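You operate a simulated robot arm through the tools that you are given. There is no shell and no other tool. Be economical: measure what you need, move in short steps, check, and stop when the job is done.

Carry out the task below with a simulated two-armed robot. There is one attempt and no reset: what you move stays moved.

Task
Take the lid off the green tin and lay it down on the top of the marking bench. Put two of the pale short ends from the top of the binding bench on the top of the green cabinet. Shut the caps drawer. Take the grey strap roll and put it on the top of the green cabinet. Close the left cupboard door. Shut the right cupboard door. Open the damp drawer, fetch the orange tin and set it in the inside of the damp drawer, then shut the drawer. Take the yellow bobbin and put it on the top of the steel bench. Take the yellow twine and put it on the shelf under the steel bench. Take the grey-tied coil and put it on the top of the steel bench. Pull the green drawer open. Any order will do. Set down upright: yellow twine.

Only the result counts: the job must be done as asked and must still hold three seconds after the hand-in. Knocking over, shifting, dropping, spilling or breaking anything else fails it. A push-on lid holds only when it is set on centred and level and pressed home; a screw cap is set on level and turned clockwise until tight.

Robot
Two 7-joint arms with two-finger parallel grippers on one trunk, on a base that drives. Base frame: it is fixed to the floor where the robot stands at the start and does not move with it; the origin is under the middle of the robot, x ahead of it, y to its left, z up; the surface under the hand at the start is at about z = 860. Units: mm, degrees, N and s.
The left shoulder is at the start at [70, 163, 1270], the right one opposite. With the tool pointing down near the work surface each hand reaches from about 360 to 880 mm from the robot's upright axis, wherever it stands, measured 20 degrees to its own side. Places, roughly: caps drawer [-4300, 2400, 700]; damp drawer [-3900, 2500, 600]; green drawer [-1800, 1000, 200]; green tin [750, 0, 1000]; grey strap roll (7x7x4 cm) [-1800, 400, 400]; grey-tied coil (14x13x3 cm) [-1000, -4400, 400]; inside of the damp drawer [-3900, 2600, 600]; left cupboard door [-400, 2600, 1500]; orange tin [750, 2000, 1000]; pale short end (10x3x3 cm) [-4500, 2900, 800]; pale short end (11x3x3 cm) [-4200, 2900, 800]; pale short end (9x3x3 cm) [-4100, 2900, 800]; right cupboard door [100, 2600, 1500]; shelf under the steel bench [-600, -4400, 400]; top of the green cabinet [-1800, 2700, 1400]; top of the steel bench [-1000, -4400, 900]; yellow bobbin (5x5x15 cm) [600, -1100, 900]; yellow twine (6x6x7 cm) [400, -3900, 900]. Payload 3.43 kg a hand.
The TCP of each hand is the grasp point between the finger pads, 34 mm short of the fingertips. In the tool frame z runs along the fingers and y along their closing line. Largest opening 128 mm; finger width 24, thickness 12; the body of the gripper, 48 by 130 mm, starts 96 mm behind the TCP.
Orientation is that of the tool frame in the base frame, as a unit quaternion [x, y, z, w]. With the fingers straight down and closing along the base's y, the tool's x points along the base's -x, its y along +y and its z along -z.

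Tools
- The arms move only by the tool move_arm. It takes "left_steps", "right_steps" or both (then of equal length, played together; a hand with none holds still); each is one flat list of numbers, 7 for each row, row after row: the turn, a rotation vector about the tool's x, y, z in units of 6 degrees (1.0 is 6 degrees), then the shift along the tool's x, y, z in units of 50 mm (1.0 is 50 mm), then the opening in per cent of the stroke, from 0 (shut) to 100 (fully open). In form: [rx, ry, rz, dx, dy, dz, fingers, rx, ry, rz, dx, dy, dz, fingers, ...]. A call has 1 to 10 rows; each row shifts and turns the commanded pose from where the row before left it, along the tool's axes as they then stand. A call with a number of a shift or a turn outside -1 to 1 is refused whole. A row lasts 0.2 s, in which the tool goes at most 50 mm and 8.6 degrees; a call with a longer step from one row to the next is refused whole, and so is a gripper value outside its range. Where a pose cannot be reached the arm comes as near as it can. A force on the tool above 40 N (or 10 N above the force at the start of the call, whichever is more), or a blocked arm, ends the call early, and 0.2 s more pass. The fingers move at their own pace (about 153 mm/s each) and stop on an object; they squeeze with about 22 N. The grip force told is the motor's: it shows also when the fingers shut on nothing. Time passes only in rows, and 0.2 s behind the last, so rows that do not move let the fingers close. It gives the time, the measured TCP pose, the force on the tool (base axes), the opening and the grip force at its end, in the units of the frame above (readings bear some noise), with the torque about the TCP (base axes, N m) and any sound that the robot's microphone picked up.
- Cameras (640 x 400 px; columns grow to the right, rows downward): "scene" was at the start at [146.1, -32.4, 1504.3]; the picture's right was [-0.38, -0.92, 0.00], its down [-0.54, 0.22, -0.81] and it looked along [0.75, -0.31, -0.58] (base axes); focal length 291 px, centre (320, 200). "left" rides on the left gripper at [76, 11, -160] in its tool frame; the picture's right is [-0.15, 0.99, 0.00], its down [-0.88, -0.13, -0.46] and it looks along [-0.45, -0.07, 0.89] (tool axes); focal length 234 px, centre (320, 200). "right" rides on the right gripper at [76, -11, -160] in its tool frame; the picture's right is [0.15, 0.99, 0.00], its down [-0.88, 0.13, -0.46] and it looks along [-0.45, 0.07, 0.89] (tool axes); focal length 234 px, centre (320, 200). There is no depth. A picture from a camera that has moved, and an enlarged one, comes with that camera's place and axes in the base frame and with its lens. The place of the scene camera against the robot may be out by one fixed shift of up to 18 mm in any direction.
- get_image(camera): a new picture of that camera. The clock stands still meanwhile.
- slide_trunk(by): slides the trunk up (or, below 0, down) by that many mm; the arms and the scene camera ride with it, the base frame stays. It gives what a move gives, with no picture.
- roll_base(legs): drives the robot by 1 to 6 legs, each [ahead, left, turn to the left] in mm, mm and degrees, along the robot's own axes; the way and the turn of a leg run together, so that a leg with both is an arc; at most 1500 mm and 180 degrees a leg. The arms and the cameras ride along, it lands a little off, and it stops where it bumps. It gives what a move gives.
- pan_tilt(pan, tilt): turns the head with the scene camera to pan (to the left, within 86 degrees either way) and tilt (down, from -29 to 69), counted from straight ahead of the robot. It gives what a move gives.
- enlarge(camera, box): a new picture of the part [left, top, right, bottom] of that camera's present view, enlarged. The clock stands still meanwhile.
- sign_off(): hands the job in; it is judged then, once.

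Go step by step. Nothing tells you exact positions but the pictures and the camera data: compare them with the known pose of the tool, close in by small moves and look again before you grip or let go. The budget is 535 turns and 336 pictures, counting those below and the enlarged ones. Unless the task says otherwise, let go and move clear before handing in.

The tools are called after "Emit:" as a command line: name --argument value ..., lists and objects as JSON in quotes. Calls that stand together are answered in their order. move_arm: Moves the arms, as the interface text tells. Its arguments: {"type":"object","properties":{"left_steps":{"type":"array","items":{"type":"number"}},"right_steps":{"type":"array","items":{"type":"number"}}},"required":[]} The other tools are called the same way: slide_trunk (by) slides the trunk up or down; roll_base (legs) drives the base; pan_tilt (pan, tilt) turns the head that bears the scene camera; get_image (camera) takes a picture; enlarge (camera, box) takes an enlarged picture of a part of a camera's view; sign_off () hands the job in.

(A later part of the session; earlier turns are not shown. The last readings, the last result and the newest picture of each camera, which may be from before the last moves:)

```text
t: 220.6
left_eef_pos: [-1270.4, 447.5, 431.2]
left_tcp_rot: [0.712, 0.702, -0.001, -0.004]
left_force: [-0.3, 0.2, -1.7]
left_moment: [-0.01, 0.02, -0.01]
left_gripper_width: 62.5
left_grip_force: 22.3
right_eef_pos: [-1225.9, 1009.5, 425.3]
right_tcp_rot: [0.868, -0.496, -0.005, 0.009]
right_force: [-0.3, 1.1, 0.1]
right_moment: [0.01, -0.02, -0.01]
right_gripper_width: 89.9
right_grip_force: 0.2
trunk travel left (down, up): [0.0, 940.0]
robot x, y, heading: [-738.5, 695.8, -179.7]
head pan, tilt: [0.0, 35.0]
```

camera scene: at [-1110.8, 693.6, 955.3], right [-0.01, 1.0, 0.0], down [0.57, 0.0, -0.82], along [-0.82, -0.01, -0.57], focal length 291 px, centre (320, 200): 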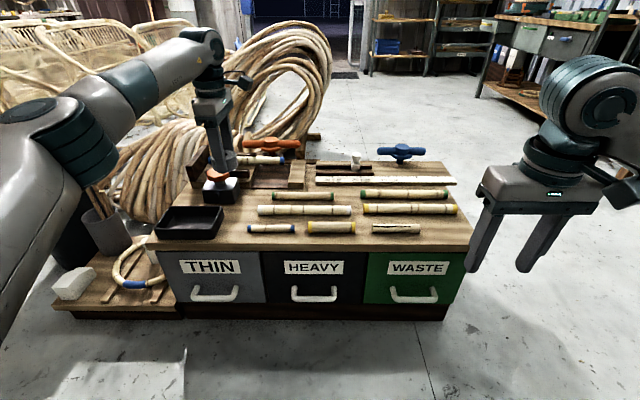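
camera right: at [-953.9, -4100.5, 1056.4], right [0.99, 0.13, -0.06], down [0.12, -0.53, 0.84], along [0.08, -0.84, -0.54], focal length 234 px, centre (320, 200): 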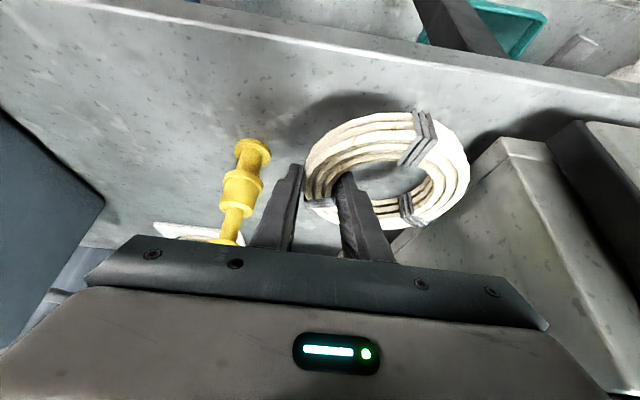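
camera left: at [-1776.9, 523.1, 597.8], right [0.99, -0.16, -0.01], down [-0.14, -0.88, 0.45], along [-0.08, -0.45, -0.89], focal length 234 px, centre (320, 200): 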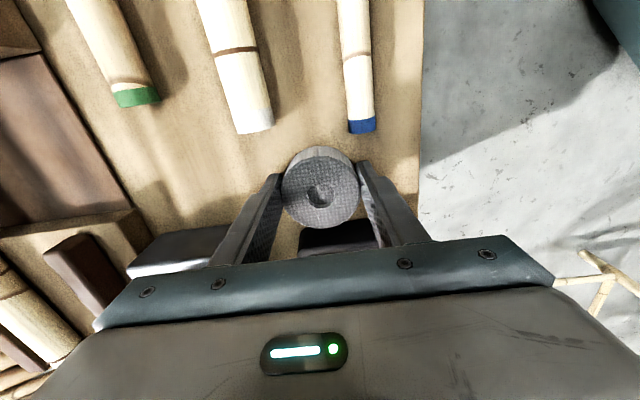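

Emit:
move_arm --right_steps '[0, 0, 1, 0, 0, 0, 70, 0, 0, 1, 0, 0, 0, 70, 0, 0, 1, 0, 0, 0, 70, 0, 0, 1, 0, 0, 0, 70, 0, 0, 1, 0, 0, 0, 70, 0, 0, 0, 0, 0.9, 0, 70, 0, 0, 0, 0, 0.9, 0, 70, 0, 0, 0, 0, 0.9, 0, 70]'

Emit:
move_arm --right_steps '[-1, 0, 0, 0, 0, 0, 70, -1, 0, 0, 0, 0, 0, 70, -1, 0, 0, 0, 0, 0, 70, -1, 0, 0, 0, 0, 0, 70, -1, 0, 0, 0, 0, 0, 70, -1, 0, 0, 0, 0, 0, 70, -1, 0, 0, 0, 0, 0, 70, -1, 0, 0, 0, 0, 0, 70]'

Emit:
get_image --camera "scene"

```text
t: 222.3
left_eef_pos: [-1270.9, 446.5, 432.1]
left_tcp_rot: [0.712, 0.702, -0.001, -0.004]
left_force: [0.0, -0.1, -0.6]
left_moment: [0.0, 0.01, -0.01]
left_gripper_width: 62.7
left_grip_force: 21.7
right_eef_pos: [-1362.7, 1006.3, 427.7]
right_tcp_rot: [0.711, -0.703, -0.003, 0.01]
right_force: [0.5, -0.4, 0.5]
right_moment: [-0.01, 0.01, 0.02]
right_gripper_width: 89.8
right_grip_force: 0.1
trunk travel left (down, up): [0.0, 940.0]
robot x, y, heading: [-738.0, 694.3, -179.7]
head pan, tilt: [0.0, 35.0]
```

```text
t: 224.2
left_eef_pos: [-1269.9, 446.7, 432.0]
left_tcp_rot: [0.713, 0.702, -0.001, -0.004]
left_force: [0.2, -0.9, -1.2]
left_moment: [0.01, -0.01, 0.02]
left_gripper_width: 62.7
left_grip_force: 21.8
right_eef_pos: [-1362.0, 1007.8, 428.3]
right_tcp_rot: [0.646, -0.64, -0.289, 0.299]
right_force: [-0.7, -0.2, 0.7]
right_moment: [-0.02, -0.02, 0.01]
right_gripper_width: 89.4
right_grip_force: 0.1
trunk travel left (down, up): [0.0, 940.0]
robot x, y, heading: [-737.7, 694.8, -179.6]
head pan, tilt: [0.0, 35.0]
```

```text
218 pictures are left
camera scene: at [-863.0, 695.5, 755.3], right [-0.01, 1.0, 0.0], down [0.57, 0.0, -0.82], along [-0.82, -0.01, -0.57], focal length 291 px, centre (320, 200)
```

scene: 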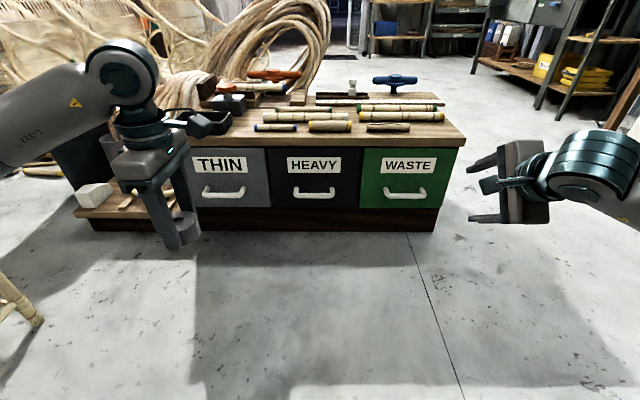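

Emit:
move_arm --right_steps '[-1, 0, 0, 0, 0, 0, 70, -1, 0, 0, 0, 0, 0, 70, -1, 0, 0, 0, 0, 0, 70, -1, 0, 0, 0, 0, 0, 70, -1, 0, 0, 0, 0, 0, 70, -1, 0, 0, 0, 0, 0, 70, -0.9, 0, 0, 0, 0, 0, 70]'

Emit:
get_image --camera "right"

Emit:
get_image --camera "scene"

```text
t: 225.8
left_eef_pos: [-1270.9, 447.1, 431.5]
left_tcp_rot: [0.712, 0.702, -0.002, -0.004]
left_force: [0.5, 0.0, -0.6]
left_moment: [0.03, -0.01, 0.03]
left_gripper_width: 62.5
left_grip_force: 21.7
right_eef_pos: [-1362.0, 1008.4, 428.1]
right_tcp_rot: [0.569, -0.567, -0.415, 0.427]
right_force: [-0.6, 0.3, 0.6]
right_moment: [0.02, -0.02, -0.03]
right_gripper_width: 89.4
right_grip_force: 0.1
right hand out of reach, approached as far as the arm can: row 5, 6, 7
trunk travel left (down, up): [0.0, 940.0]
robot x, y, heading: [-738.4, 693.5, -179.5]
head pan, tilt: [0.0, 35.0]
```

```text
217 pictures are left
camera right: at [-1203.3, 934.6, 464.9], right [-0.29, -0.14, 0.95], down [0.39, 0.89, 0.25], along [-0.88, 0.44, -0.2], focal length 234 px, centre (320, 200)
```

right: 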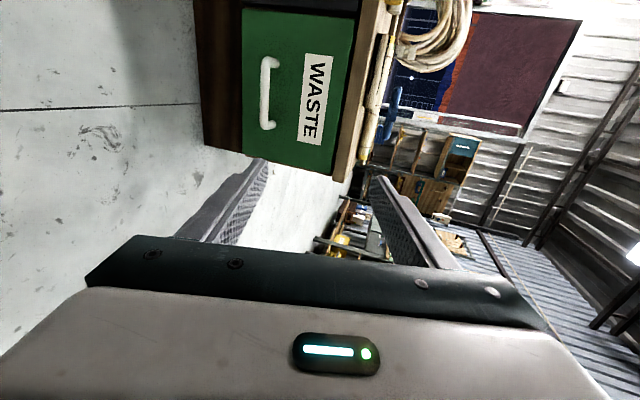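

```text
216 pictures are left
camera scene: at [-862.9, 695.6, 755.3], right [-0.01, 1.0, 0.0], down [0.57, 0.0, -0.82], along [-0.82, -0.01, -0.57], focal length 291 px, centre (320, 200)
```

scene: 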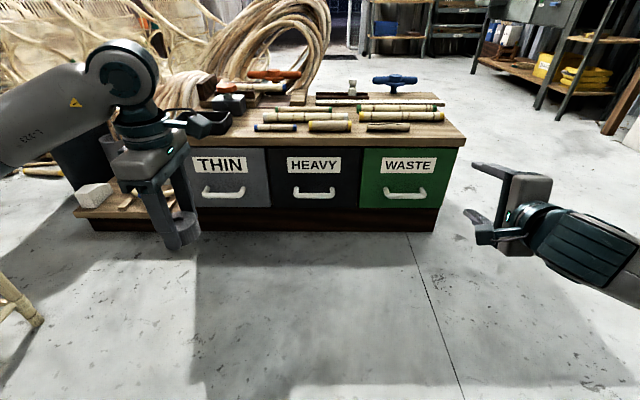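

Emit:
move_arm --right_steps '[0, 0, 0, 0.133, -0.38, 0.737, 70, 0, 0, 0, 0.133, -0.38, 0.737, 70, 0, 0, 0, 0.133, -0.38, 0.737, 70, 0, 0, 0, 0.133, -0.38, 0.737, 70, 0, 0, 0, 0.133, -0.38, 0.737, 70, 0, 0, 0, 0.133, -0.38, 0.737, 70]'

Emit:
get_image --camera "right"

Emit:
get_image --camera "scene"

```text
t: 227.2
left_eef_pos: [-1270.9, 447.3, 431.8]
left_tcp_rot: [0.712, 0.703, -0.001, -0.004]
left_force: [-0.9, 0.3, -0.2]
left_moment: [0.05, 0.0, -0.01]
left_gripper_width: 62.8
left_grip_force: 22.1
right_eef_pos: [-1400.2, 1012.1, 364.1]
right_tcp_rot: [0.571, -0.553, -0.416, 0.441]
right_force: [0.8, 1.3, 1.0]
right_moment: [-0.02, -0.07, 0.07]
right_gripper_width: 89.7
right_grip_force: 0.0
right hand out of reach, approached as far as the arm can: row 1, 2, 3, 4, 5, 6
trunk travel left (down, up): [0.0, 940.0]
robot x, y, heading: [-741.4, 694.0, -179.6]
head pan, tilt: [0.0, 35.0]
```

```text
215 pictures are left
camera right: at [-1239.4, 943.3, 396.2], right [-0.26, -0.14, 0.96], down [0.37, 0.9, 0.23], along [-0.89, 0.41, -0.18], focal length 234 px, centre (320, 200)
```

right: 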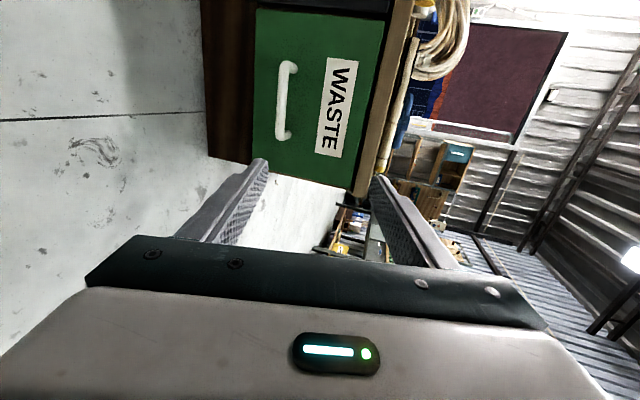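

```text
214 pictures are left
camera scene: at [-863.3, 695.1, 755.0], right [-0.01, 1.0, 0.0], down [0.57, 0.0, -0.82], along [-0.82, -0.01, -0.57], focal length 291 px, centre (320, 200)
```

scene: 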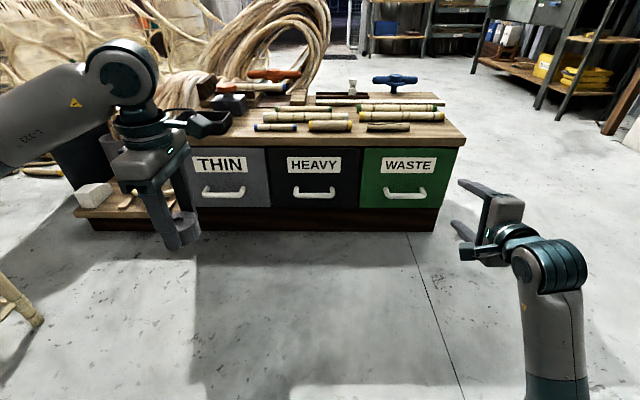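

The horizontal wrist pose is at its limit; I'll go back to ~48° tilt (which was reachable) and approach the handle diagonally.

Emit:
move_arm --right_steps '[1, 0, 0, 0, 0, 0, 70, 1, 0, 0, 0, 0, 0, 70, 1, 0, 0, 0, 0, 0, 70, 1, 0, 0, 0, 0, 0, 70]'

Emit:
get_image --camera "scene"

```text
t: 228.2
left_eef_pos: [-1270.4, 446.6, 431.1]
left_tcp_rot: [0.712, 0.702, -0.001, -0.004]
left_force: [-0.8, 0.7, -0.1]
left_moment: [-0.02, -0.03, 0.01]
left_gripper_width: 62.6
left_grip_force: 21.7
right_eef_pos: [-1398.0, 1011.6, 362.8]
right_tcp_rot: [0.646, -0.642, -0.288, 0.298]
right_force: [0.2, 0.1, -0.4]
right_moment: [-0.01, 0.04, -0.02]
right_gripper_width: 89.5
right_grip_force: 0.0
trunk travel left (down, up): [0.0, 940.0]
robot x, y, heading: [-739.0, 695.5, -179.5]
head pan, tilt: [0.0, 35.0]
```

```text
213 pictures are left
camera scene: at [-863.0, 695.6, 755.2], right [-0.01, 1.0, 0.0], down [0.57, 0.0, -0.82], along [-0.82, -0.01, -0.57], focal length 291 px, centre (320, 200)
```

scene: 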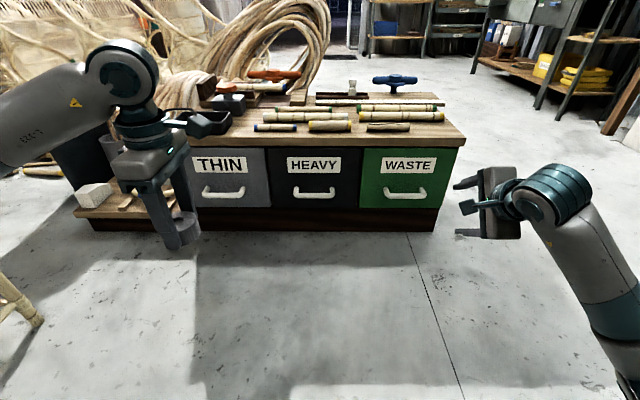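

Emit:
move_arm --right_steps '[0, 0, 0, 0.19, 0.25, 0.8, 70, 0, 0, 0, 0.19, 0.25, 0.8, 70, 0, 0, 0, 0.19, 0.25, 0.8, 70, 0, 0, 0, 0.19, 0.25, 0.8, 70]'

Emit:
get_image --camera "right"

Emit:
enlarge --camera "scene" --box '[340, 120, 520, 260]'

```text
t: 229.2
left_eef_pos: [-1269.3, 448.5, 431.7]
left_tcp_rot: [0.712, 0.702, -0.002, -0.004]
left_force: [-1.1, 0.5, 0.0]
left_moment: [0.01, 0.02, 0.01]
left_gripper_width: 62.7
left_grip_force: 21.9
right_eef_pos: [-1551.5, 971.8, 295.6]
right_tcp_rot: [0.645, -0.641, -0.288, 0.298]
right_force: [-0.5, 0.5, 1.1]
right_moment: [0.0, -0.01, -0.01]
right_gripper_width: 89.7
right_grip_force: 0.0
trunk travel left (down, up): [0.0, 940.0]
robot x, y, heading: [-738.4, 694.3, -179.6]
head pan, tilt: [0.0, 35.0]
```

```text
212 pictures are left
camera right: at [-1421.7, 899.0, 392.6], right [-0.65, -0.15, 0.75], down [0.25, 0.89, 0.39], along [-0.72, 0.44, -0.54], focal length 234 px, centre (320, 200)
```

right: 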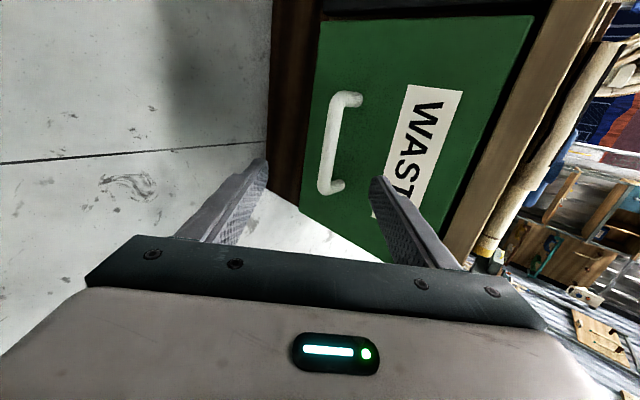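

```text
2.86 times, centred on (430, 190) of scene
camera zoom: at [-862.9, 695.7, 755.3], right [-0.01, 1.0, 0.0], down [0.57, 0.0, -0.82], along [-0.82, -0.01, -0.57], focal length 832 px, centre (6, 229)
```

zoom: 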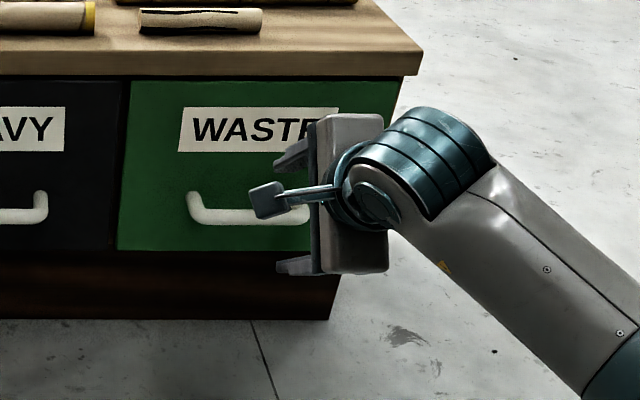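

Emit:
move_arm --right_steps '[0, 0, 0, 0.13, 0.08, 0.4, 38, 0, 0, 0, 0.13, 0.08, 0.4, 38, 0, 0, 0, 0, 0, 0.4, 38]'

Emit:
get_image --camera "right"

Emit:
enlarge --camera "scene" --box '[340, 120, 520, 260]'

```text
t: 229.9
left_eef_pos: [-1270.8, 445.8, 431.4]
left_tcp_rot: [0.712, 0.702, 0.0, -0.003]
left_force: [-1.0, 0.3, -0.9]
left_moment: [-0.03, 0.0, 0.03]
left_gripper_width: 62.5
left_grip_force: 22.1
right_eef_pos: [-1600.9, 958.4, 261.7]
right_tcp_rot: [0.645, -0.642, -0.288, 0.298]
right_force: [0.1, 0.6, 0.3]
right_moment: [-0.01, 0.0, -0.03]
right_gripper_width: 48.6
right_grip_force: 0.1
trunk travel left (down, up): [0.0, 940.0]
robot x, y, heading: [-740.5, 696.1, -179.6]
head pan, tilt: [0.0, 35.0]
```

```text
210 pictures are left
camera right: at [-1471.2, 884.9, 359.5], right [-0.65, -0.15, 0.75], down [0.25, 0.89, 0.39], along [-0.72, 0.44, -0.54], focal length 234 px, centre (320, 200)
```

right: 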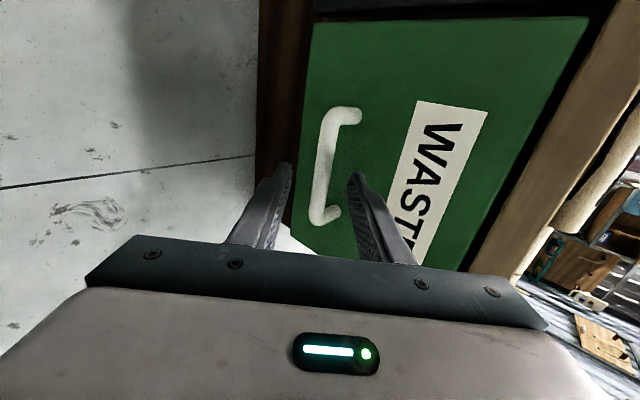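

```text
2.86 times, centred on (430, 190) of scene
camera zoom: at [-862.9, 695.5, 755.3], right [-0.01, 1.0, 0.0], down [0.57, 0.0, -0.82], along [-0.82, -0.01, -0.57], focal length 832 px, centre (6, 229)
```

zoom: 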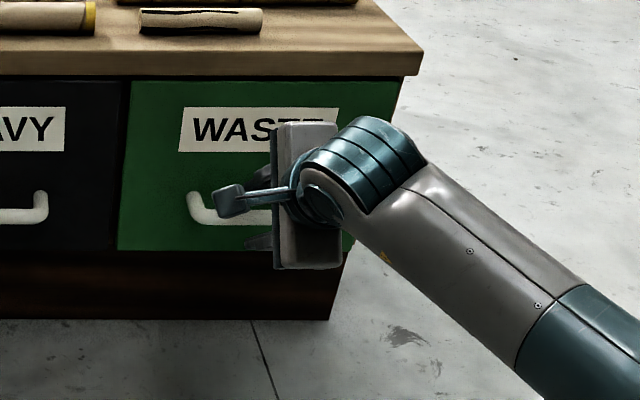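

Emit:
move_arm --right_steps '[0, 0, 0, 0, 0, 0.3, 38, 0, 0, 0, 0, 0, 0.3, 38, 0, 0, 0, 0, 0, 0, 38]'

Emit:
get_image --camera "right"

```text
t: 230.8
left_eef_pos: [-1270.7, 447.1, 431.3]
left_tcp_rot: [0.712, 0.702, -0.001, -0.004]
left_force: [1.3, -0.7, -0.9]
left_moment: [-0.01, 0.0, 0.0]
left_gripper_width: 62.7
left_grip_force: 22.1
right_eef_pos: [-1623.9, 957.4, 243.8]
right_tcp_rot: [0.646, -0.641, -0.289, 0.298]
right_force: [0.0, 0.0, 0.1]
right_moment: [0.0, -0.01, -0.03]
right_gripper_width: 48.7
right_grip_force: 0.2
trunk travel left (down, up): [0.0, 940.0]
robot x, y, heading: [-738.7, 699.9, -179.7]
head pan, tilt: [0.0, 35.0]
```

```text
208 pictures are left
camera right: at [-1493.6, 884.1, 340.5], right [-0.65, -0.15, 0.75], down [0.25, 0.89, 0.39], along [-0.72, 0.44, -0.54], focal length 234 px, centre (320, 200)
```

right: 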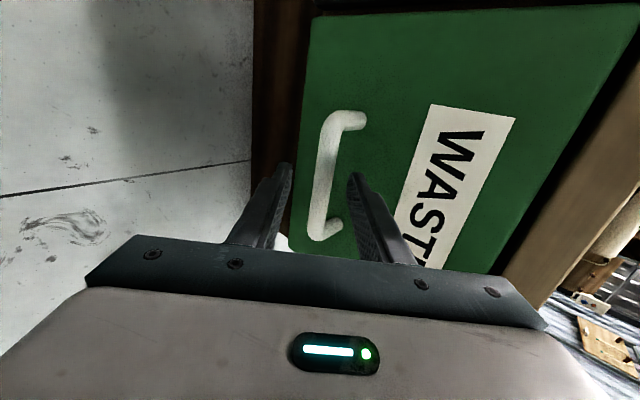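

Emit:
move_arm --right_steps '[0, 0, 0, 0, 0, 0.3, 38, 0, 0, 0, 0, 0, 0, 0, 0, 0, 0, 0, 0, 0, 0, 0, 0, 0, 0, 0, 0, 0]'

Emit:
get_image --camera "right"

```text
t: 231.8
left_eef_pos: [-1269.9, 447.0, 432.7]
left_tcp_rot: [0.712, 0.702, -0.003, -0.004]
left_force: [-0.6, 0.6, -0.3]
left_moment: [-0.01, 0.02, -0.03]
left_gripper_width: 62.4
left_grip_force: 21.6
right_eef_pos: [-1635.2, 955.3, 238.0]
right_tcp_rot: [0.645, -0.64, -0.289, 0.3]
right_force: [-3.6, 0.0, 11.3]
right_moment: [0.53, 0.49, 0.51]
right_gripper_width: 17.7
right_grip_force: 44.8
trunk travel left (down, up): [0.0, 940.0]
robot x, y, heading: [-742.2, 695.9, -179.6]
head pan, tilt: [0.0, 35.0]
```

```text
207 pictures are left
camera right: at [-1505.1, 883.0, 333.4], right [-0.64, -0.15, 0.75], down [0.25, 0.89, 0.39], along [-0.72, 0.44, -0.53], focal length 234 px, centre (320, 200)
```

right: 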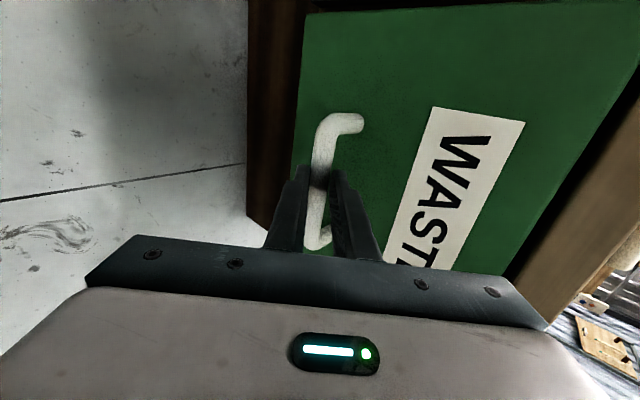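

Gripping the handle. Pulling back with the base.

Emit:
roll_base --legs '[[-120, 0, 0]]'

Emit:
get_image --camera "scene"

```text
t: 233.0
left_eef_pos: [-1150.3, 447.1, 432.9]
left_tcp_rot: [0.712, 0.702, -0.002, -0.006]
left_force: [-0.1, 0.4, -0.6]
left_moment: [0.01, -0.01, -0.04]
left_gripper_width: 62.4
left_grip_force: 21.8
right_eef_pos: [-1515.2, 955.6, 236.9]
right_tcp_rot: [0.644, -0.641, -0.289, 0.301]
right_force: [-1.4, -9.1, 16.4]
right_moment: [0.46, 0.49, 0.61]
right_gripper_width: 17.6
right_grip_force: 44.9
trunk travel left (down, up): [0.0, 940.0]
robot x, y, heading: [-620.6, 697.2, -179.7]
head pan, tilt: [0.0, 35.0]
```

```text
206 pictures are left
camera scene: at [-742.2, 695.8, 755.6], right [-0.01, 1.0, 0.0], down [0.57, 0.0, -0.82], along [-0.82, 0.0, -0.57], focal length 291 px, centre (320, 200)
```

scene: 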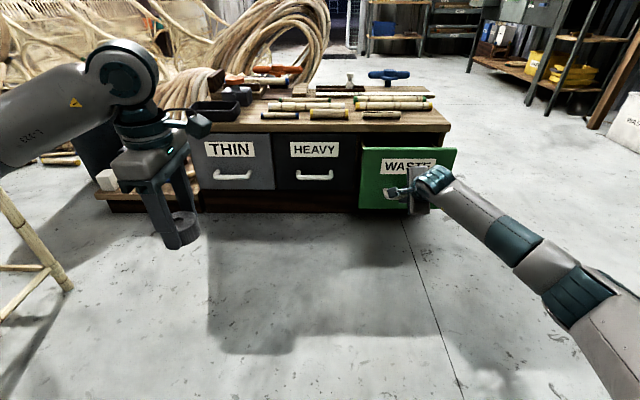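

Emit:
roll_base --legs '[[-120, 0, 0]]'

Emit:
get_image --camera "scene"

```text
t: 234.2
left_eef_pos: [-1030.5, 448.4, 432.9]
left_tcp_rot: [0.712, 0.702, -0.002, -0.004]
left_force: [-0.1, -0.1, -0.7]
left_moment: [0.0, -0.02, -0.03]
left_gripper_width: 62.3
left_grip_force: 21.8
right_eef_pos: [-1396.2, 955.7, 237.2]
right_tcp_rot: [0.645, -0.64, -0.289, 0.301]
right_force: [-0.8, -2.9, 9.9]
right_moment: [0.67, 0.34, 0.38]
right_gripper_width: 17.8
right_grip_force: 45.2
trunk travel left (down, up): [0.0, 940.0]
robot x, y, heading: [-499.1, 697.3, -179.2]
head pan, tilt: [0.0, 35.0]
```

```text
205 pictures are left
camera scene: at [-623.2, 696.7, 755.5], right [-0.01, 1.0, 0.0], down [0.57, 0.0, -0.82], along [-0.82, -0.01, -0.57], focal length 291 px, centre (320, 200)
```

scene: 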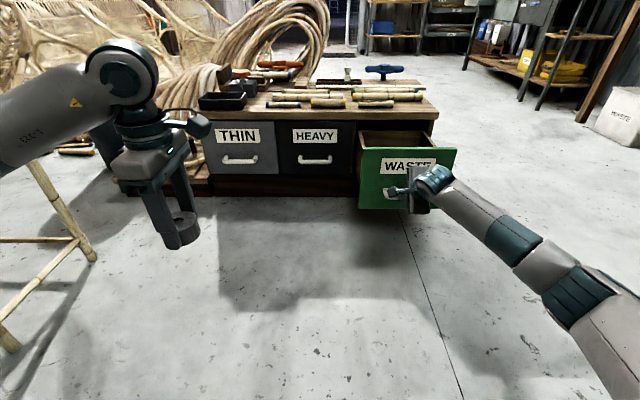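

Emit:
roll_base --legs '[[-70, 0, 0]]'

Emit:
get_image --camera "scene"

```text
t: 235.0
left_eef_pos: [-1016.0, 448.1, 431.0]
left_tcp_rot: [0.713, 0.701, 0.0, -0.004]
left_force: [0.1, -0.5, 0.3]
left_moment: [-0.02, 0.0, 0.02]
left_gripper_width: 62.6
left_grip_force: 21.8
right_eef_pos: [-1385.0, 956.0, 241.5]
right_tcp_rot: [0.644, -0.637, -0.293, 0.305]
right_force: [0.4, -0.9, 1.5]
right_moment: [0.01, 0.02, -0.01]
right_gripper_width: 0.0
right_grip_force: 33.4
trunk travel left (down, up): [0.0, 940.0]
robot x, y, heading: [-485.9, 696.8, -179.6]
head pan, tilt: [0.0, 35.0]
stopped in leg 1: the force on the tool passed its limit at 82 N (the readings are from after the stop); the commanded pose is now the measured one
```

```text
204 pictures are left
camera scene: at [-609.3, 697.1, 755.2], right [-0.01, 1.0, 0.0], down [0.57, 0.0, -0.82], along [-0.82, -0.01, -0.57], focal length 291 px, centre (320, 200)
```

scene: 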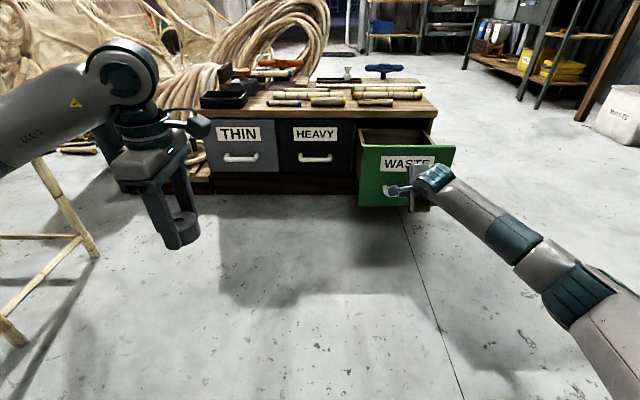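

The drawer reached its stop (fully open). I'll withdraw the right hand along its axis and back away.

Emit:
move_arm --right_steps '[0, 0, 0, 0, 0, -0.5, 0, 0, 0, 0, 0, 0, -0.9, 0, 0, 0, 0, 0, 0, -0.9, 0]'

Emit:
get_image --camera "right"

```text
t: 235.8
left_eef_pos: [-1017.3, 447.7, 432.1]
left_tcp_rot: [0.712, 0.702, 0.0, -0.005]
left_force: [0.2, -0.4, -0.8]
left_moment: [-0.01, -0.04, -0.03]
left_gripper_width: 62.4
left_grip_force: 22.5
right_eef_pos: [-1296.9, 957.3, 314.2]
right_tcp_rot: [0.644, -0.637, -0.293, 0.306]
right_force: [-0.3, -0.4, -0.1]
right_moment: [-0.02, 0.01, 0.02]
right_gripper_width: 0.0
right_grip_force: 32.6
trunk travel left (down, up): [0.0, 940.0]
robot x, y, heading: [-483.8, 696.8, -179.8]
head pan, tilt: [0.0, 35.0]
```

```text
203 pictures are left
camera right: at [-1164.3, 885.9, 410.0], right [-0.63, -0.15, 0.76], down [0.25, 0.89, 0.38], along [-0.73, 0.43, -0.53], focal length 234 px, centre (320, 200)
```

right: 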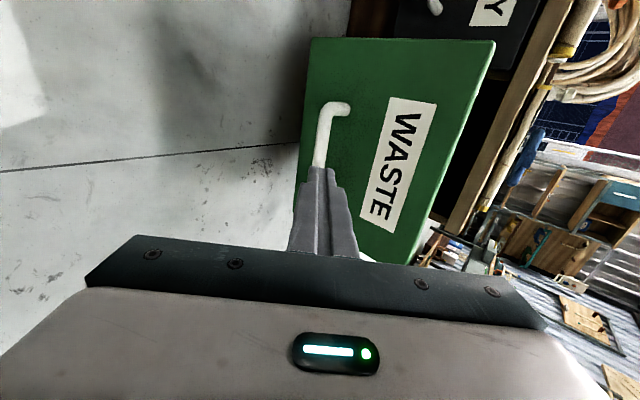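

Emit:
move_arm --right_steps '[1, 0, 0, 0, 0, -0.3, 50, 1, 0, 0, 0, 0, 0, 50, 1, 0, 0, 0, 0, 0, 50, 1, 0, 0, 0, 0, 0, 50, 1, 0, 0, 0, 0, 0, 50, 1, 0, 0, 0, 0, 0, 50, 1, 0, 0, 0, 0, 0, 50, 1, 0, 0, 0, 0, 0, 50]'

Emit:
move_arm --right_steps '[0, 0, -1, 0, 0, 0, 50, 0, 0, -1, 0, 0, 0, 50, 0, 0, -1, 0, 0, 0, 50, 0, 0, -1, 0, 0, 0, 50, 0, 0, -1, 0, 0, 0, 50, 0, 0, -1, 0, 0, 0, 50, 0, 0, -1, 0, 0, 0, 50, 0, 0, -1, 0, 0, 0, 50, 0, 0, -1, 0, 0, 0, 50, 0, 0, -1, 0, 0, 0, 50]'

Emit:
move_arm --right_steps '[0, 0, -1, 0, 0, 0, 50, 0, 0, -1, 0, 0, 0, 50, 0, 0, -1, 0, 0, 0, 50, 0, 0, -1, 0, 0, 0, 50, 0, 0, -1, 0, 0, 0, 50, 0, 0, 0, 0.9, 0, 0, 50, 0, 0, 0, 0.9, 0, 0, 50, 0, 0, 0, 0.9, 0, 0, 50]'

Emit:
slide_trunk --by 400

Emit:
slide_trunk --by 350

Emit:
get_image --camera "scene"

```text
t: 237.6
left_eef_pos: [-1016.7, 447.9, 431.6]
left_tcp_rot: [0.713, 0.701, -0.001, -0.004]
left_force: [-0.4, -0.2, -0.7]
left_moment: [-0.01, 0.0, -0.01]
left_gripper_width: 62.3
left_grip_force: 22.4
right_eef_pos: [-1284.8, 958.2, 325.4]
right_tcp_rot: [0.712, -0.701, -0.008, 0.016]
right_force: [0.1, 0.6, -0.2]
right_moment: [-0.03, -0.02, 0.01]
right_gripper_width: 63.9
right_grip_force: 0.1
trunk travel left (down, up): [0.0, 940.0]
robot x, y, heading: [-483.7, 699.7, -179.5]
head pan, tilt: [0.0, 35.0]
```

```text
t: 239.8
left_eef_pos: [-1016.9, 449.4, 430.9]
left_tcp_rot: [0.712, 0.702, 0.0, -0.004]
left_force: [0.1, 0.5, -0.4]
left_moment: [0.01, -0.03, 0.0]
left_gripper_width: 62.5
left_grip_force: 22.3
right_eef_pos: [-1286.1, 957.8, 324.9]
right_tcp_rot: [0.968, -0.25, -0.016, 0.012]
right_force: [0.7, 0.2, 0.7]
right_moment: [0.01, 0.01, 0.02]
right_gripper_width: 64.0
right_grip_force: 0.0
trunk travel left (down, up): [0.0, 940.0]
robot x, y, heading: [-485.4, 696.4, -179.7]
head pan, tilt: [0.0, 35.0]
```

```text
t: 241.6
left_eef_pos: [-1017.4, 446.9, 432.2]
left_tcp_rot: [0.712, 0.702, -0.001, -0.004]
left_force: [0.3, -0.2, -0.8]
left_moment: [0.03, 0.02, 0.0]
left_gripper_width: 62.6
left_grip_force: 21.9
right_eef_pos: [-1150.2, 962.0, 321.5]
right_tcp_rot: [1.0, 0.008, -0.019, 0.007]
right_force: [-0.5, -0.5, 0.9]
right_moment: [0.03, 0.01, 0.0]
right_gripper_width: 64.0
right_grip_force: 0.0
trunk travel left (down, up): [0.0, 940.0]
robot x, y, heading: [-482.9, 696.8, -179.9]
head pan, tilt: [0.0, 35.0]
```

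```text
t: 245.5
left_eef_pos: [-1016.7, 448.5, 831.4]
left_tcp_rot: [0.713, 0.702, 0.0, -0.004]
left_force: [-0.5, -0.2, 0.1]
left_moment: [-0.03, 0.0, -0.03]
left_gripper_width: 62.8
left_grip_force: 22.6
right_eef_pos: [-1151.8, 961.0, 719.6]
right_tcp_rot: [1.0, 0.008, -0.018, 0.006]
right_force: [0.2, 0.2, -0.2]
right_moment: [0.0, 0.02, 0.03]
right_gripper_width: 63.9
right_grip_force: 0.1
trunk travel left (down, up): [-400.0, 540.0]
robot x, y, heading: [-484.5, 696.9, -179.5]
head pan, tilt: [0.0, 35.0]
```

```text
t: 248.9
left_eef_pos: [-1017.7, 447.9, 1181.2]
left_tcp_rot: [0.712, 0.702, 0.0, -0.005]
left_force: [-0.4, -0.8, -0.2]
left_moment: [0.01, 0.01, 0.01]
left_gripper_width: 62.5
left_grip_force: 22.4
right_eef_pos: [-1151.7, 960.6, 1070.7]
right_tcp_rot: [1.0, 0.008, -0.018, 0.006]
right_force: [-0.6, -0.8, 0.0]
right_moment: [-0.02, 0.0, 0.02]
right_gripper_width: 64.1
right_grip_force: 0.0
trunk travel left (down, up): [-750.0, 190.0]
robot x, y, heading: [-485.5, 697.3, -179.7]
head pan, tilt: [0.0, 35.0]
```

```text
202 pictures are left
camera scene: at [-609.6, 697.1, 1505.2], right [-0.01, 1.0, 0.0], down [0.57, 0.0, -0.82], along [-0.82, -0.01, -0.57], focal length 291 px, centre (320, 200)
```

scene: 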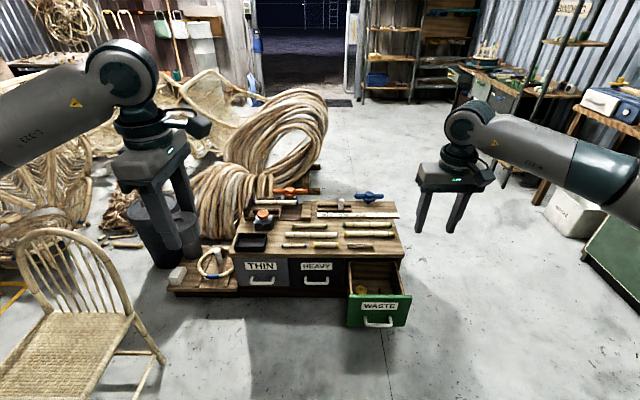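

Drawer open, roll still held. Driving to the green cabinet.

Emit:
roll_base --legs '[[0, 0, -90], [850, 0, 0], [0, 1000, 0]]'

Emit:
pan_tilt --pan 0 --tilt 15

Emit:
get_image --camera "scene"

```text
t: 262.2
left_eef_pos: [-1753.2, 2103.5, 1180.6]
left_tcp_rot: [1.0, -0.012, 0.002, -0.004]
left_force: [0.9, -0.9, -0.9]
left_moment: [0.03, 0.0, -0.04]
left_gripper_width: 62.5
left_grip_force: 21.8
right_eef_pos: [-1238.6, 2233.4, 1070.4]
right_tcp_rot: [0.71, -0.704, -0.017, -0.008]
right_force: [0.1, 0.9, 1.2]
right_moment: [0.01, 0.01, -0.01]
right_gripper_width: 63.8
right_grip_force: 0.0
trunk travel left (down, up): [-750.0, 190.0]
robot x, y, heading: [-1506.4, 1571.0, 90.2]
head pan, tilt: [0.0, 35.0]
```

```text
t: 263.0
left_eef_pos: [-1754.3, 2103.8, 1181.3]
left_tcp_rot: [1.0, -0.012, 0.003, -0.004]
left_force: [0.1, -0.4, -0.4]
left_moment: [0.04, 0.02, -0.04]
left_gripper_width: 62.4
left_grip_force: 21.9
right_eef_pos: [-1240.3, 2233.6, 1072.0]
right_tcp_rot: [0.709, -0.705, -0.018, -0.009]
right_force: [-0.3, -0.7, 0.4]
right_moment: [-0.01, 0.0, -0.01]
right_gripper_width: 63.8
right_grip_force: 0.0
trunk travel left (down, up): [-750.0, 190.0]
robot x, y, heading: [-1509.5, 1571.0, 90.0]
head pan, tilt: [0.0, 15.0]
```

```text
201 pictures are left
camera scene: at [-1495.1, 1715.1, 1537.2], right [1.0, 0.0, 0.0], down [0.0, -0.26, -0.97], along [0.0, 0.97, -0.26], focal length 291 px, centre (320, 200)
```

scene: 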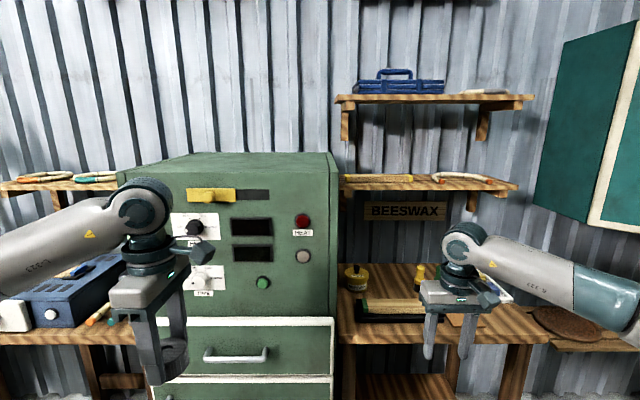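

Emit:
slide_trunk --by 190

Emit:
move_arm --left_steps '[0, 0, 0, 0.3, 0, -0.8, 0, 0, 0, 0, 0.3, 0, -0.8, 0, 0, 0, 0, 0.3, 0, -0.8, 0]'

Emit:
get_image --camera "scene"

```text
t: 265.1
left_eef_pos: [-1753.3, 2103.2, 1371.7]
left_tcp_rot: [1.0, -0.012, 0.003, -0.004]
left_force: [0.3, -0.1, 0.0]
left_moment: [0.01, 0.02, 0.01]
left_gripper_width: 62.6
left_grip_force: 22.3
right_eef_pos: [-1239.3, 2234.4, 1261.2]
right_tcp_rot: [0.709, -0.705, -0.017, -0.009]
right_force: [0.5, 0.2, -0.6]
right_moment: [-0.02, 0.04, -0.03]
right_gripper_width: 64.4
right_grip_force: 0.1
trunk travel left (down, up): [-940.0, 0.0]
robot x, y, heading: [-1506.4, 1569.3, 89.9]
head pan, tilt: [0.0, 15.0]
```

```text
t: 265.9
left_eef_pos: [-1707.7, 2100.4, 1491.2]
left_tcp_rot: [1.0, -0.011, 0.002, -0.004]
left_force: [0.4, 0.7, -0.2]
left_moment: [0.01, 0.0, 0.0]
left_gripper_width: 62.6
left_grip_force: 21.9
right_eef_pos: [-1238.7, 2233.1, 1260.8]
right_tcp_rot: [0.709, -0.705, -0.017, -0.008]
right_force: [0.8, -0.4, -0.5]
right_moment: [0.03, -0.01, 0.0]
right_gripper_width: 64.0
right_grip_force: 0.1
trunk travel left (down, up): [-940.0, 0.0]
robot x, y, heading: [-1511.4, 1572.1, 89.7]
head pan, tilt: [0.0, 15.0]
```

```text
200 pictures are left
camera scene: at [-1493.9, 1713.9, 1727.3], right [1.0, 0.0, 0.0], down [0.0, -0.26, -0.97], along [0.0, 0.97, -0.26], focal length 291 px, centre (320, 200)
```

scene: 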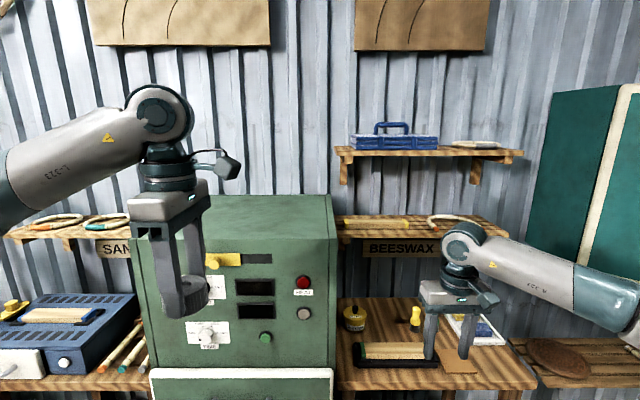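

Emit:
move_arm --right_steps '[0, 0, 0, 0.9, 0, 0, 50, 0, 0, 0, 0.9, 0, 0, 50, 0, 0, 0, 0.9, 0, 0, 50, 0, 0, 0, 0.9, 0, 0, 50]'

Emit:
roll_base --legs '[[330, 0, 0]]'

Emit:
move_arm --left_steps '[0, 0, 0, 0, -0.9, 0, 0, 0, 0, 0, 0, -0.9, 0, 0, 0, 0, 0, 0, -0.9, 0, 0]'

Emit:
pan_tilt --pan 10 --tilt 30

Emit:
get_image --camera "scene"

Emit:
get_image --camera "left"

```text
t: 266.9
left_eef_pos: [-1708.9, 2099.6, 1490.9]
left_tcp_rot: [1.0, -0.012, 0.001, -0.004]
left_force: [0.0, -0.4, 0.3]
left_moment: [-0.01, 0.01, -0.01]
left_gripper_width: 62.5
left_grip_force: 22.1
right_eef_pos: [-1238.4, 2051.3, 1255.4]
right_tcp_rot: [0.71, -0.704, -0.018, -0.008]
right_force: [-0.2, -0.4, -0.9]
right_moment: [0.02, 0.02, -0.03]
right_gripper_width: 63.9
right_grip_force: 0.0
trunk travel left (down, up): [-940.0, 0.0]
robot x, y, heading: [-1509.9, 1568.2, 90.1]
head pan, tilt: [0.0, 15.0]
```

```text
t: 269.1
left_eef_pos: [-1705.8, 2428.5, 1491.3]
left_tcp_rot: [1.0, -0.014, 0.003, -0.003]
left_force: [0.5, -0.9, -0.2]
left_moment: [0.03, 0.0, 0.02]
left_gripper_width: 62.4
left_grip_force: 22.1
right_eef_pos: [-1236.1, 2380.1, 1257.4]
right_tcp_rot: [0.709, -0.705, -0.017, -0.009]
right_force: [-0.4, -0.7, 0.1]
right_moment: [0.02, -0.02, 0.01]
right_gripper_width: 63.8
right_grip_force: 0.1
trunk travel left (down, up): [-940.0, 0.0]
robot x, y, heading: [-1507.3, 1900.5, 89.5]
head pan, tilt: [0.0, 15.0]
```

```text
t: 269.9
left_eef_pos: [-1698.2, 2568.0, 1490.0]
left_tcp_rot: [1.0, -0.014, 0.002, -0.003]
left_force: [0.7, -0.1, 0.0]
left_moment: [-0.05, 0.0, -0.02]
left_gripper_width: 62.6
left_grip_force: 21.8
right_eef_pos: [-1233.9, 2383.9, 1254.4]
right_tcp_rot: [0.708, -0.706, -0.017, -0.007]
right_force: [0.1, 0.0, -0.4]
right_moment: [-0.02, 0.02, -0.04]
right_gripper_width: 63.9
right_grip_force: 0.0
trunk travel left (down, up): [-940.0, 0.0]
robot x, y, heading: [-1506.4, 1899.5, 89.6]
head pan, tilt: [0.0, 15.0]
```

```text
t: 270.6
left_eef_pos: [-1699.6, 2566.1, 1491.0]
left_tcp_rot: [1.0, -0.014, 0.003, -0.004]
left_force: [0.4, 0.5, -0.3]
left_moment: [0.01, -0.01, 0.0]
left_gripper_width: 62.4
left_grip_force: 21.9
right_eef_pos: [-1236.1, 2383.1, 1256.8]
right_tcp_rot: [0.708, -0.706, -0.017, -0.007]
right_force: [-0.9, 0.0, 0.3]
right_moment: [-0.04, 0.01, 0.0]
right_gripper_width: 64.2
right_grip_force: 0.0
trunk travel left (down, up): [-940.0, 0.0]
robot x, y, heading: [-1509.9, 1897.8, 89.6]
head pan, tilt: [10.0, 30.0]
```

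```text
199 pictures are left
camera scene: at [-1509.0, 2040.9, 1703.1], right [0.99, 0.17, 0.0], down [0.08, -0.49, -0.87], along [-0.15, 0.85, -0.5], focal length 291 px, centre (320, 200)
```

scene: 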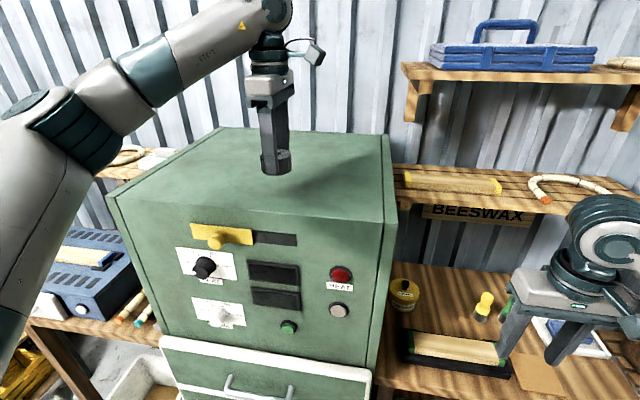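

```text
198 pictures are left
camera left: at [-1624.7, 2551.4, 1650.5], right [-0.17, -0.98, -0.01], down [-0.88, 0.15, 0.45], along [-0.44, 0.09, -0.89], focal length 234 px, centre (320, 200)
```

left: 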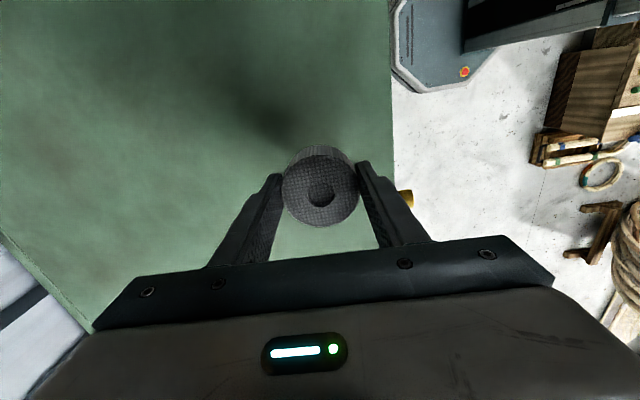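

Emit:
move_arm --left_steps '[0, 0, 0, 0, -0.9, 0, 0, 0, 0, 0, 0, -0.5, 0.3, 0, 0, 0, 0, 0, 0, 0.3, 0, 0, 0, 0, 0, 0, 0.16, 0]'

Emit:
enlarge --camera "scene" --box '[200, 60, 400, 220]'

```text
t: 271.6
left_eef_pos: [-1701.6, 2636.3, 1453.4]
left_tcp_rot: [1.0, -0.014, 0.003, -0.002]
left_force: [0.2, 1.0, -0.9]
left_moment: [-0.05, -0.02, -0.03]
left_gripper_width: 62.5
left_grip_force: 21.8
right_eef_pos: [-1235.6, 2382.6, 1256.0]
right_tcp_rot: [0.708, -0.706, -0.017, -0.009]
right_force: [0.5, 0.1, 0.8]
right_moment: [-0.01, -0.02, 0.03]
right_gripper_width: 64.0
right_grip_force: 0.1
trunk travel left (down, up): [-940.0, 0.0]
robot x, y, heading: [-1505.1, 1896.8, 89.7]
head pan, tilt: [10.0, 30.0]
```

```text
2.50 times, centred on (300, 140) of scene
camera zoom: at [-1509.6, 2040.0, 1703.1], right [0.99, 0.17, 0.0], down [0.08, -0.49, -0.87], along [-0.15, 0.85, -0.5], focal length 728 px, centre (370, 350)
```

zoom: 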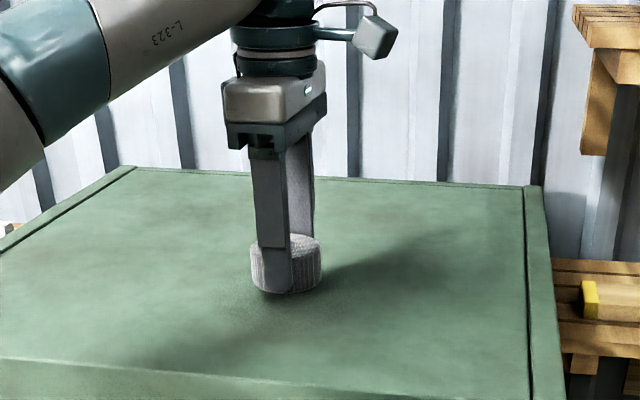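

Close. Lowering by small steps till contact.

Emit:
move_arm --left_steps '[0, 0, 0, 0, 0, 0.08, 0, 0, 0, 0, 0, 0, 0.06, 0, 0, 0, 0, 0, 0, 0, 0]'

Emit:
move_arm --left_steps '[0, 0, 0, 0, 0, 0.05, 0, 0, 0, 0, 0, 0, 0.05, 0, 0, 0, 0, 0, 0, 0, 0]'

Emit:
enlarge --camera "scene" --box '[250, 90, 350, 190]'

```text
t: 272.4
left_eef_pos: [-1700.0, 2638.1, 1445.9]
left_tcp_rot: [1.0, -0.014, 0.002, -0.003]
left_force: [0.9, 1.1, -0.5]
left_moment: [0.0, -0.01, -0.02]
left_gripper_width: 62.8
left_grip_force: 22.0
right_eef_pos: [-1234.8, 2382.6, 1254.5]
right_tcp_rot: [0.709, -0.705, -0.017, -0.007]
right_force: [-0.6, 0.9, -0.5]
right_moment: [-0.04, 0.0, 0.01]
right_gripper_width: 63.8
right_grip_force: 0.0
trunk travel left (down, up): [-940.0, 0.0]
robot x, y, heading: [-1507.4, 1896.1, 89.7]
head pan, tilt: [10.0, 30.0]
```

```text
t: 273.2
left_eef_pos: [-1700.1, 2637.1, 1442.4]
left_tcp_rot: [1.0, -0.014, 0.003, -0.003]
left_force: [-0.8, 0.5, -0.3]
left_moment: [-0.03, 0.02, -0.01]
left_gripper_width: 62.4
left_grip_force: 22.5
right_eef_pos: [-1234.9, 2383.0, 1254.9]
right_tcp_rot: [0.709, -0.705, -0.018, -0.009]
right_force: [-0.6, -1.1, -0.3]
right_moment: [0.02, -0.05, 0.01]
right_gripper_width: 64.1
right_grip_force: 0.0
trunk travel left (down, up): [-940.0, 0.0]
robot x, y, heading: [-1508.2, 1898.0, 89.4]
head pan, tilt: [10.0, 30.0]
```

```text
4.00 times, centred on (300, 140) of scene
camera zoom: at [-1509.1, 2040.2, 1703.1], right [0.99, 0.17, 0.0], down [0.08, -0.49, -0.87], along [-0.15, 0.85, -0.5], focal length 1165 px, centre (400, 440)
```

zoom: 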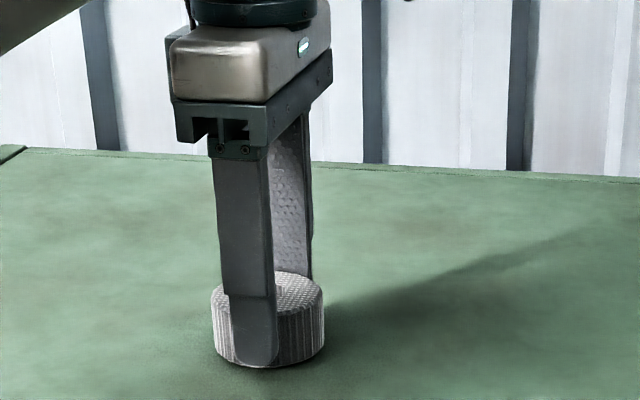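

Emit:
move_arm --left_steps '[0, 0, 0, 0, 0, 0.06, 0, 0, 0, 0, 0, 0, 0.05, 0, 0, 0, 0, 0, 0, 0, 0]'

Emit:
move_arm --left_steps '[0, 0, 0, 0, 0, 0.05, 0, 0, 0, 0, 0, 0, 0, 0]'

```text
t: 274.1
left_eef_pos: [-1700.0, 2636.2, 1439.9]
left_tcp_rot: [1.0, -0.013, 0.003, -0.005]
left_force: [-3.1, 9.3, 24.0]
left_moment: [-0.12, 0.44, -0.12]
left_gripper_width: 62.3
left_grip_force: 21.9
right_eef_pos: [-1234.3, 2383.2, 1256.9]
right_tcp_rot: [0.708, -0.706, -0.018, -0.008]
right_force: [-0.2, 1.1, -0.9]
right_moment: [-0.03, 0.0, 0.02]
right_gripper_width: 64.1
right_grip_force: 0.1
trunk travel left (down, up): [-940.0, 0.0]
robot x, y, heading: [-1508.0, 1894.6, 89.7]
head pan, tilt: [10.0, 30.0]
```

```text
t: 274.6
left_eef_pos: [-1699.2, 2635.8, 1436.1]
left_tcp_rot: [1.0, -0.015, 0.002, -0.005]
left_force: [-1.1, 11.1, 28.3]
left_moment: [0.04, 0.14, -0.07]
left_gripper_width: 62.8
left_grip_force: 21.8
right_eef_pos: [-1234.1, 2380.7, 1256.1]
right_tcp_rot: [0.709, -0.705, -0.018, -0.009]
right_force: [0.2, -0.1, -0.7]
right_moment: [-0.02, 0.02, -0.01]
right_gripper_width: 64.1
right_grip_force: 0.2
trunk travel left (down, up): [-940.0, 0.0]
robot x, y, heading: [-1511.7, 1901.3, 89.5]
head pan, tilt: [10.0, 30.0]
```

Contact. Release and lift away.

Emit:
move_arm --left_steps '[0, 0, 0, 0, 0, -0.08, 0, 0, 0, 0, 0, 0, 0, 30, 0, 0, 0, 0, 0, 0, 80, 0, 0, 0, 0, 0, 0, 80, 0, 0, 0, 0, 0, -0.7, 80, 0, 0, 0, 0, 0, -0.9, 80, 0, 0, 0, 0, 0.9, 0, 80, 0, 0, 0, 0, 0.9, 0, 80]'

Emit:
get_image --camera "scene"

```text
t: 276.4
left_eef_pos: [-1708.3, 2542.8, 1518.9]
left_tcp_rot: [1.0, -0.013, 0.004, -0.004]
left_force: [0.5, 0.1, -0.1]
left_moment: [0.04, -0.06, 0.0]
left_gripper_width: 102.6
left_grip_force: 0.0
right_eef_pos: [-1238.3, 2380.1, 1257.5]
right_tcp_rot: [0.709, -0.705, -0.016, -0.009]
right_force: [0.1, 0.1, -0.8]
right_moment: [0.04, -0.05, 0.0]
right_gripper_width: 63.9
right_grip_force: 0.0
trunk travel left (down, up): [-940.0, 0.0]
robot x, y, heading: [-1507.3, 1902.0, 89.5]
head pan, tilt: [10.0, 30.0]
```

```text
195 pictures are left
camera scene: at [-1513.0, 2037.8, 1703.3], right [0.99, 0.17, 0.0], down [0.09, -0.49, -0.87], along [-0.15, 0.85, -0.5], focal length 291 px, centre (320, 200)
```

scene: 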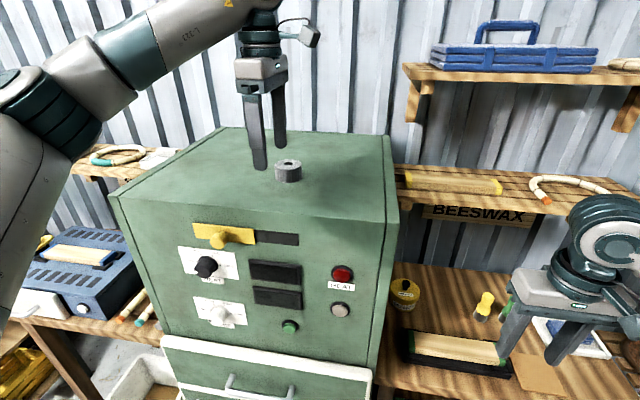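

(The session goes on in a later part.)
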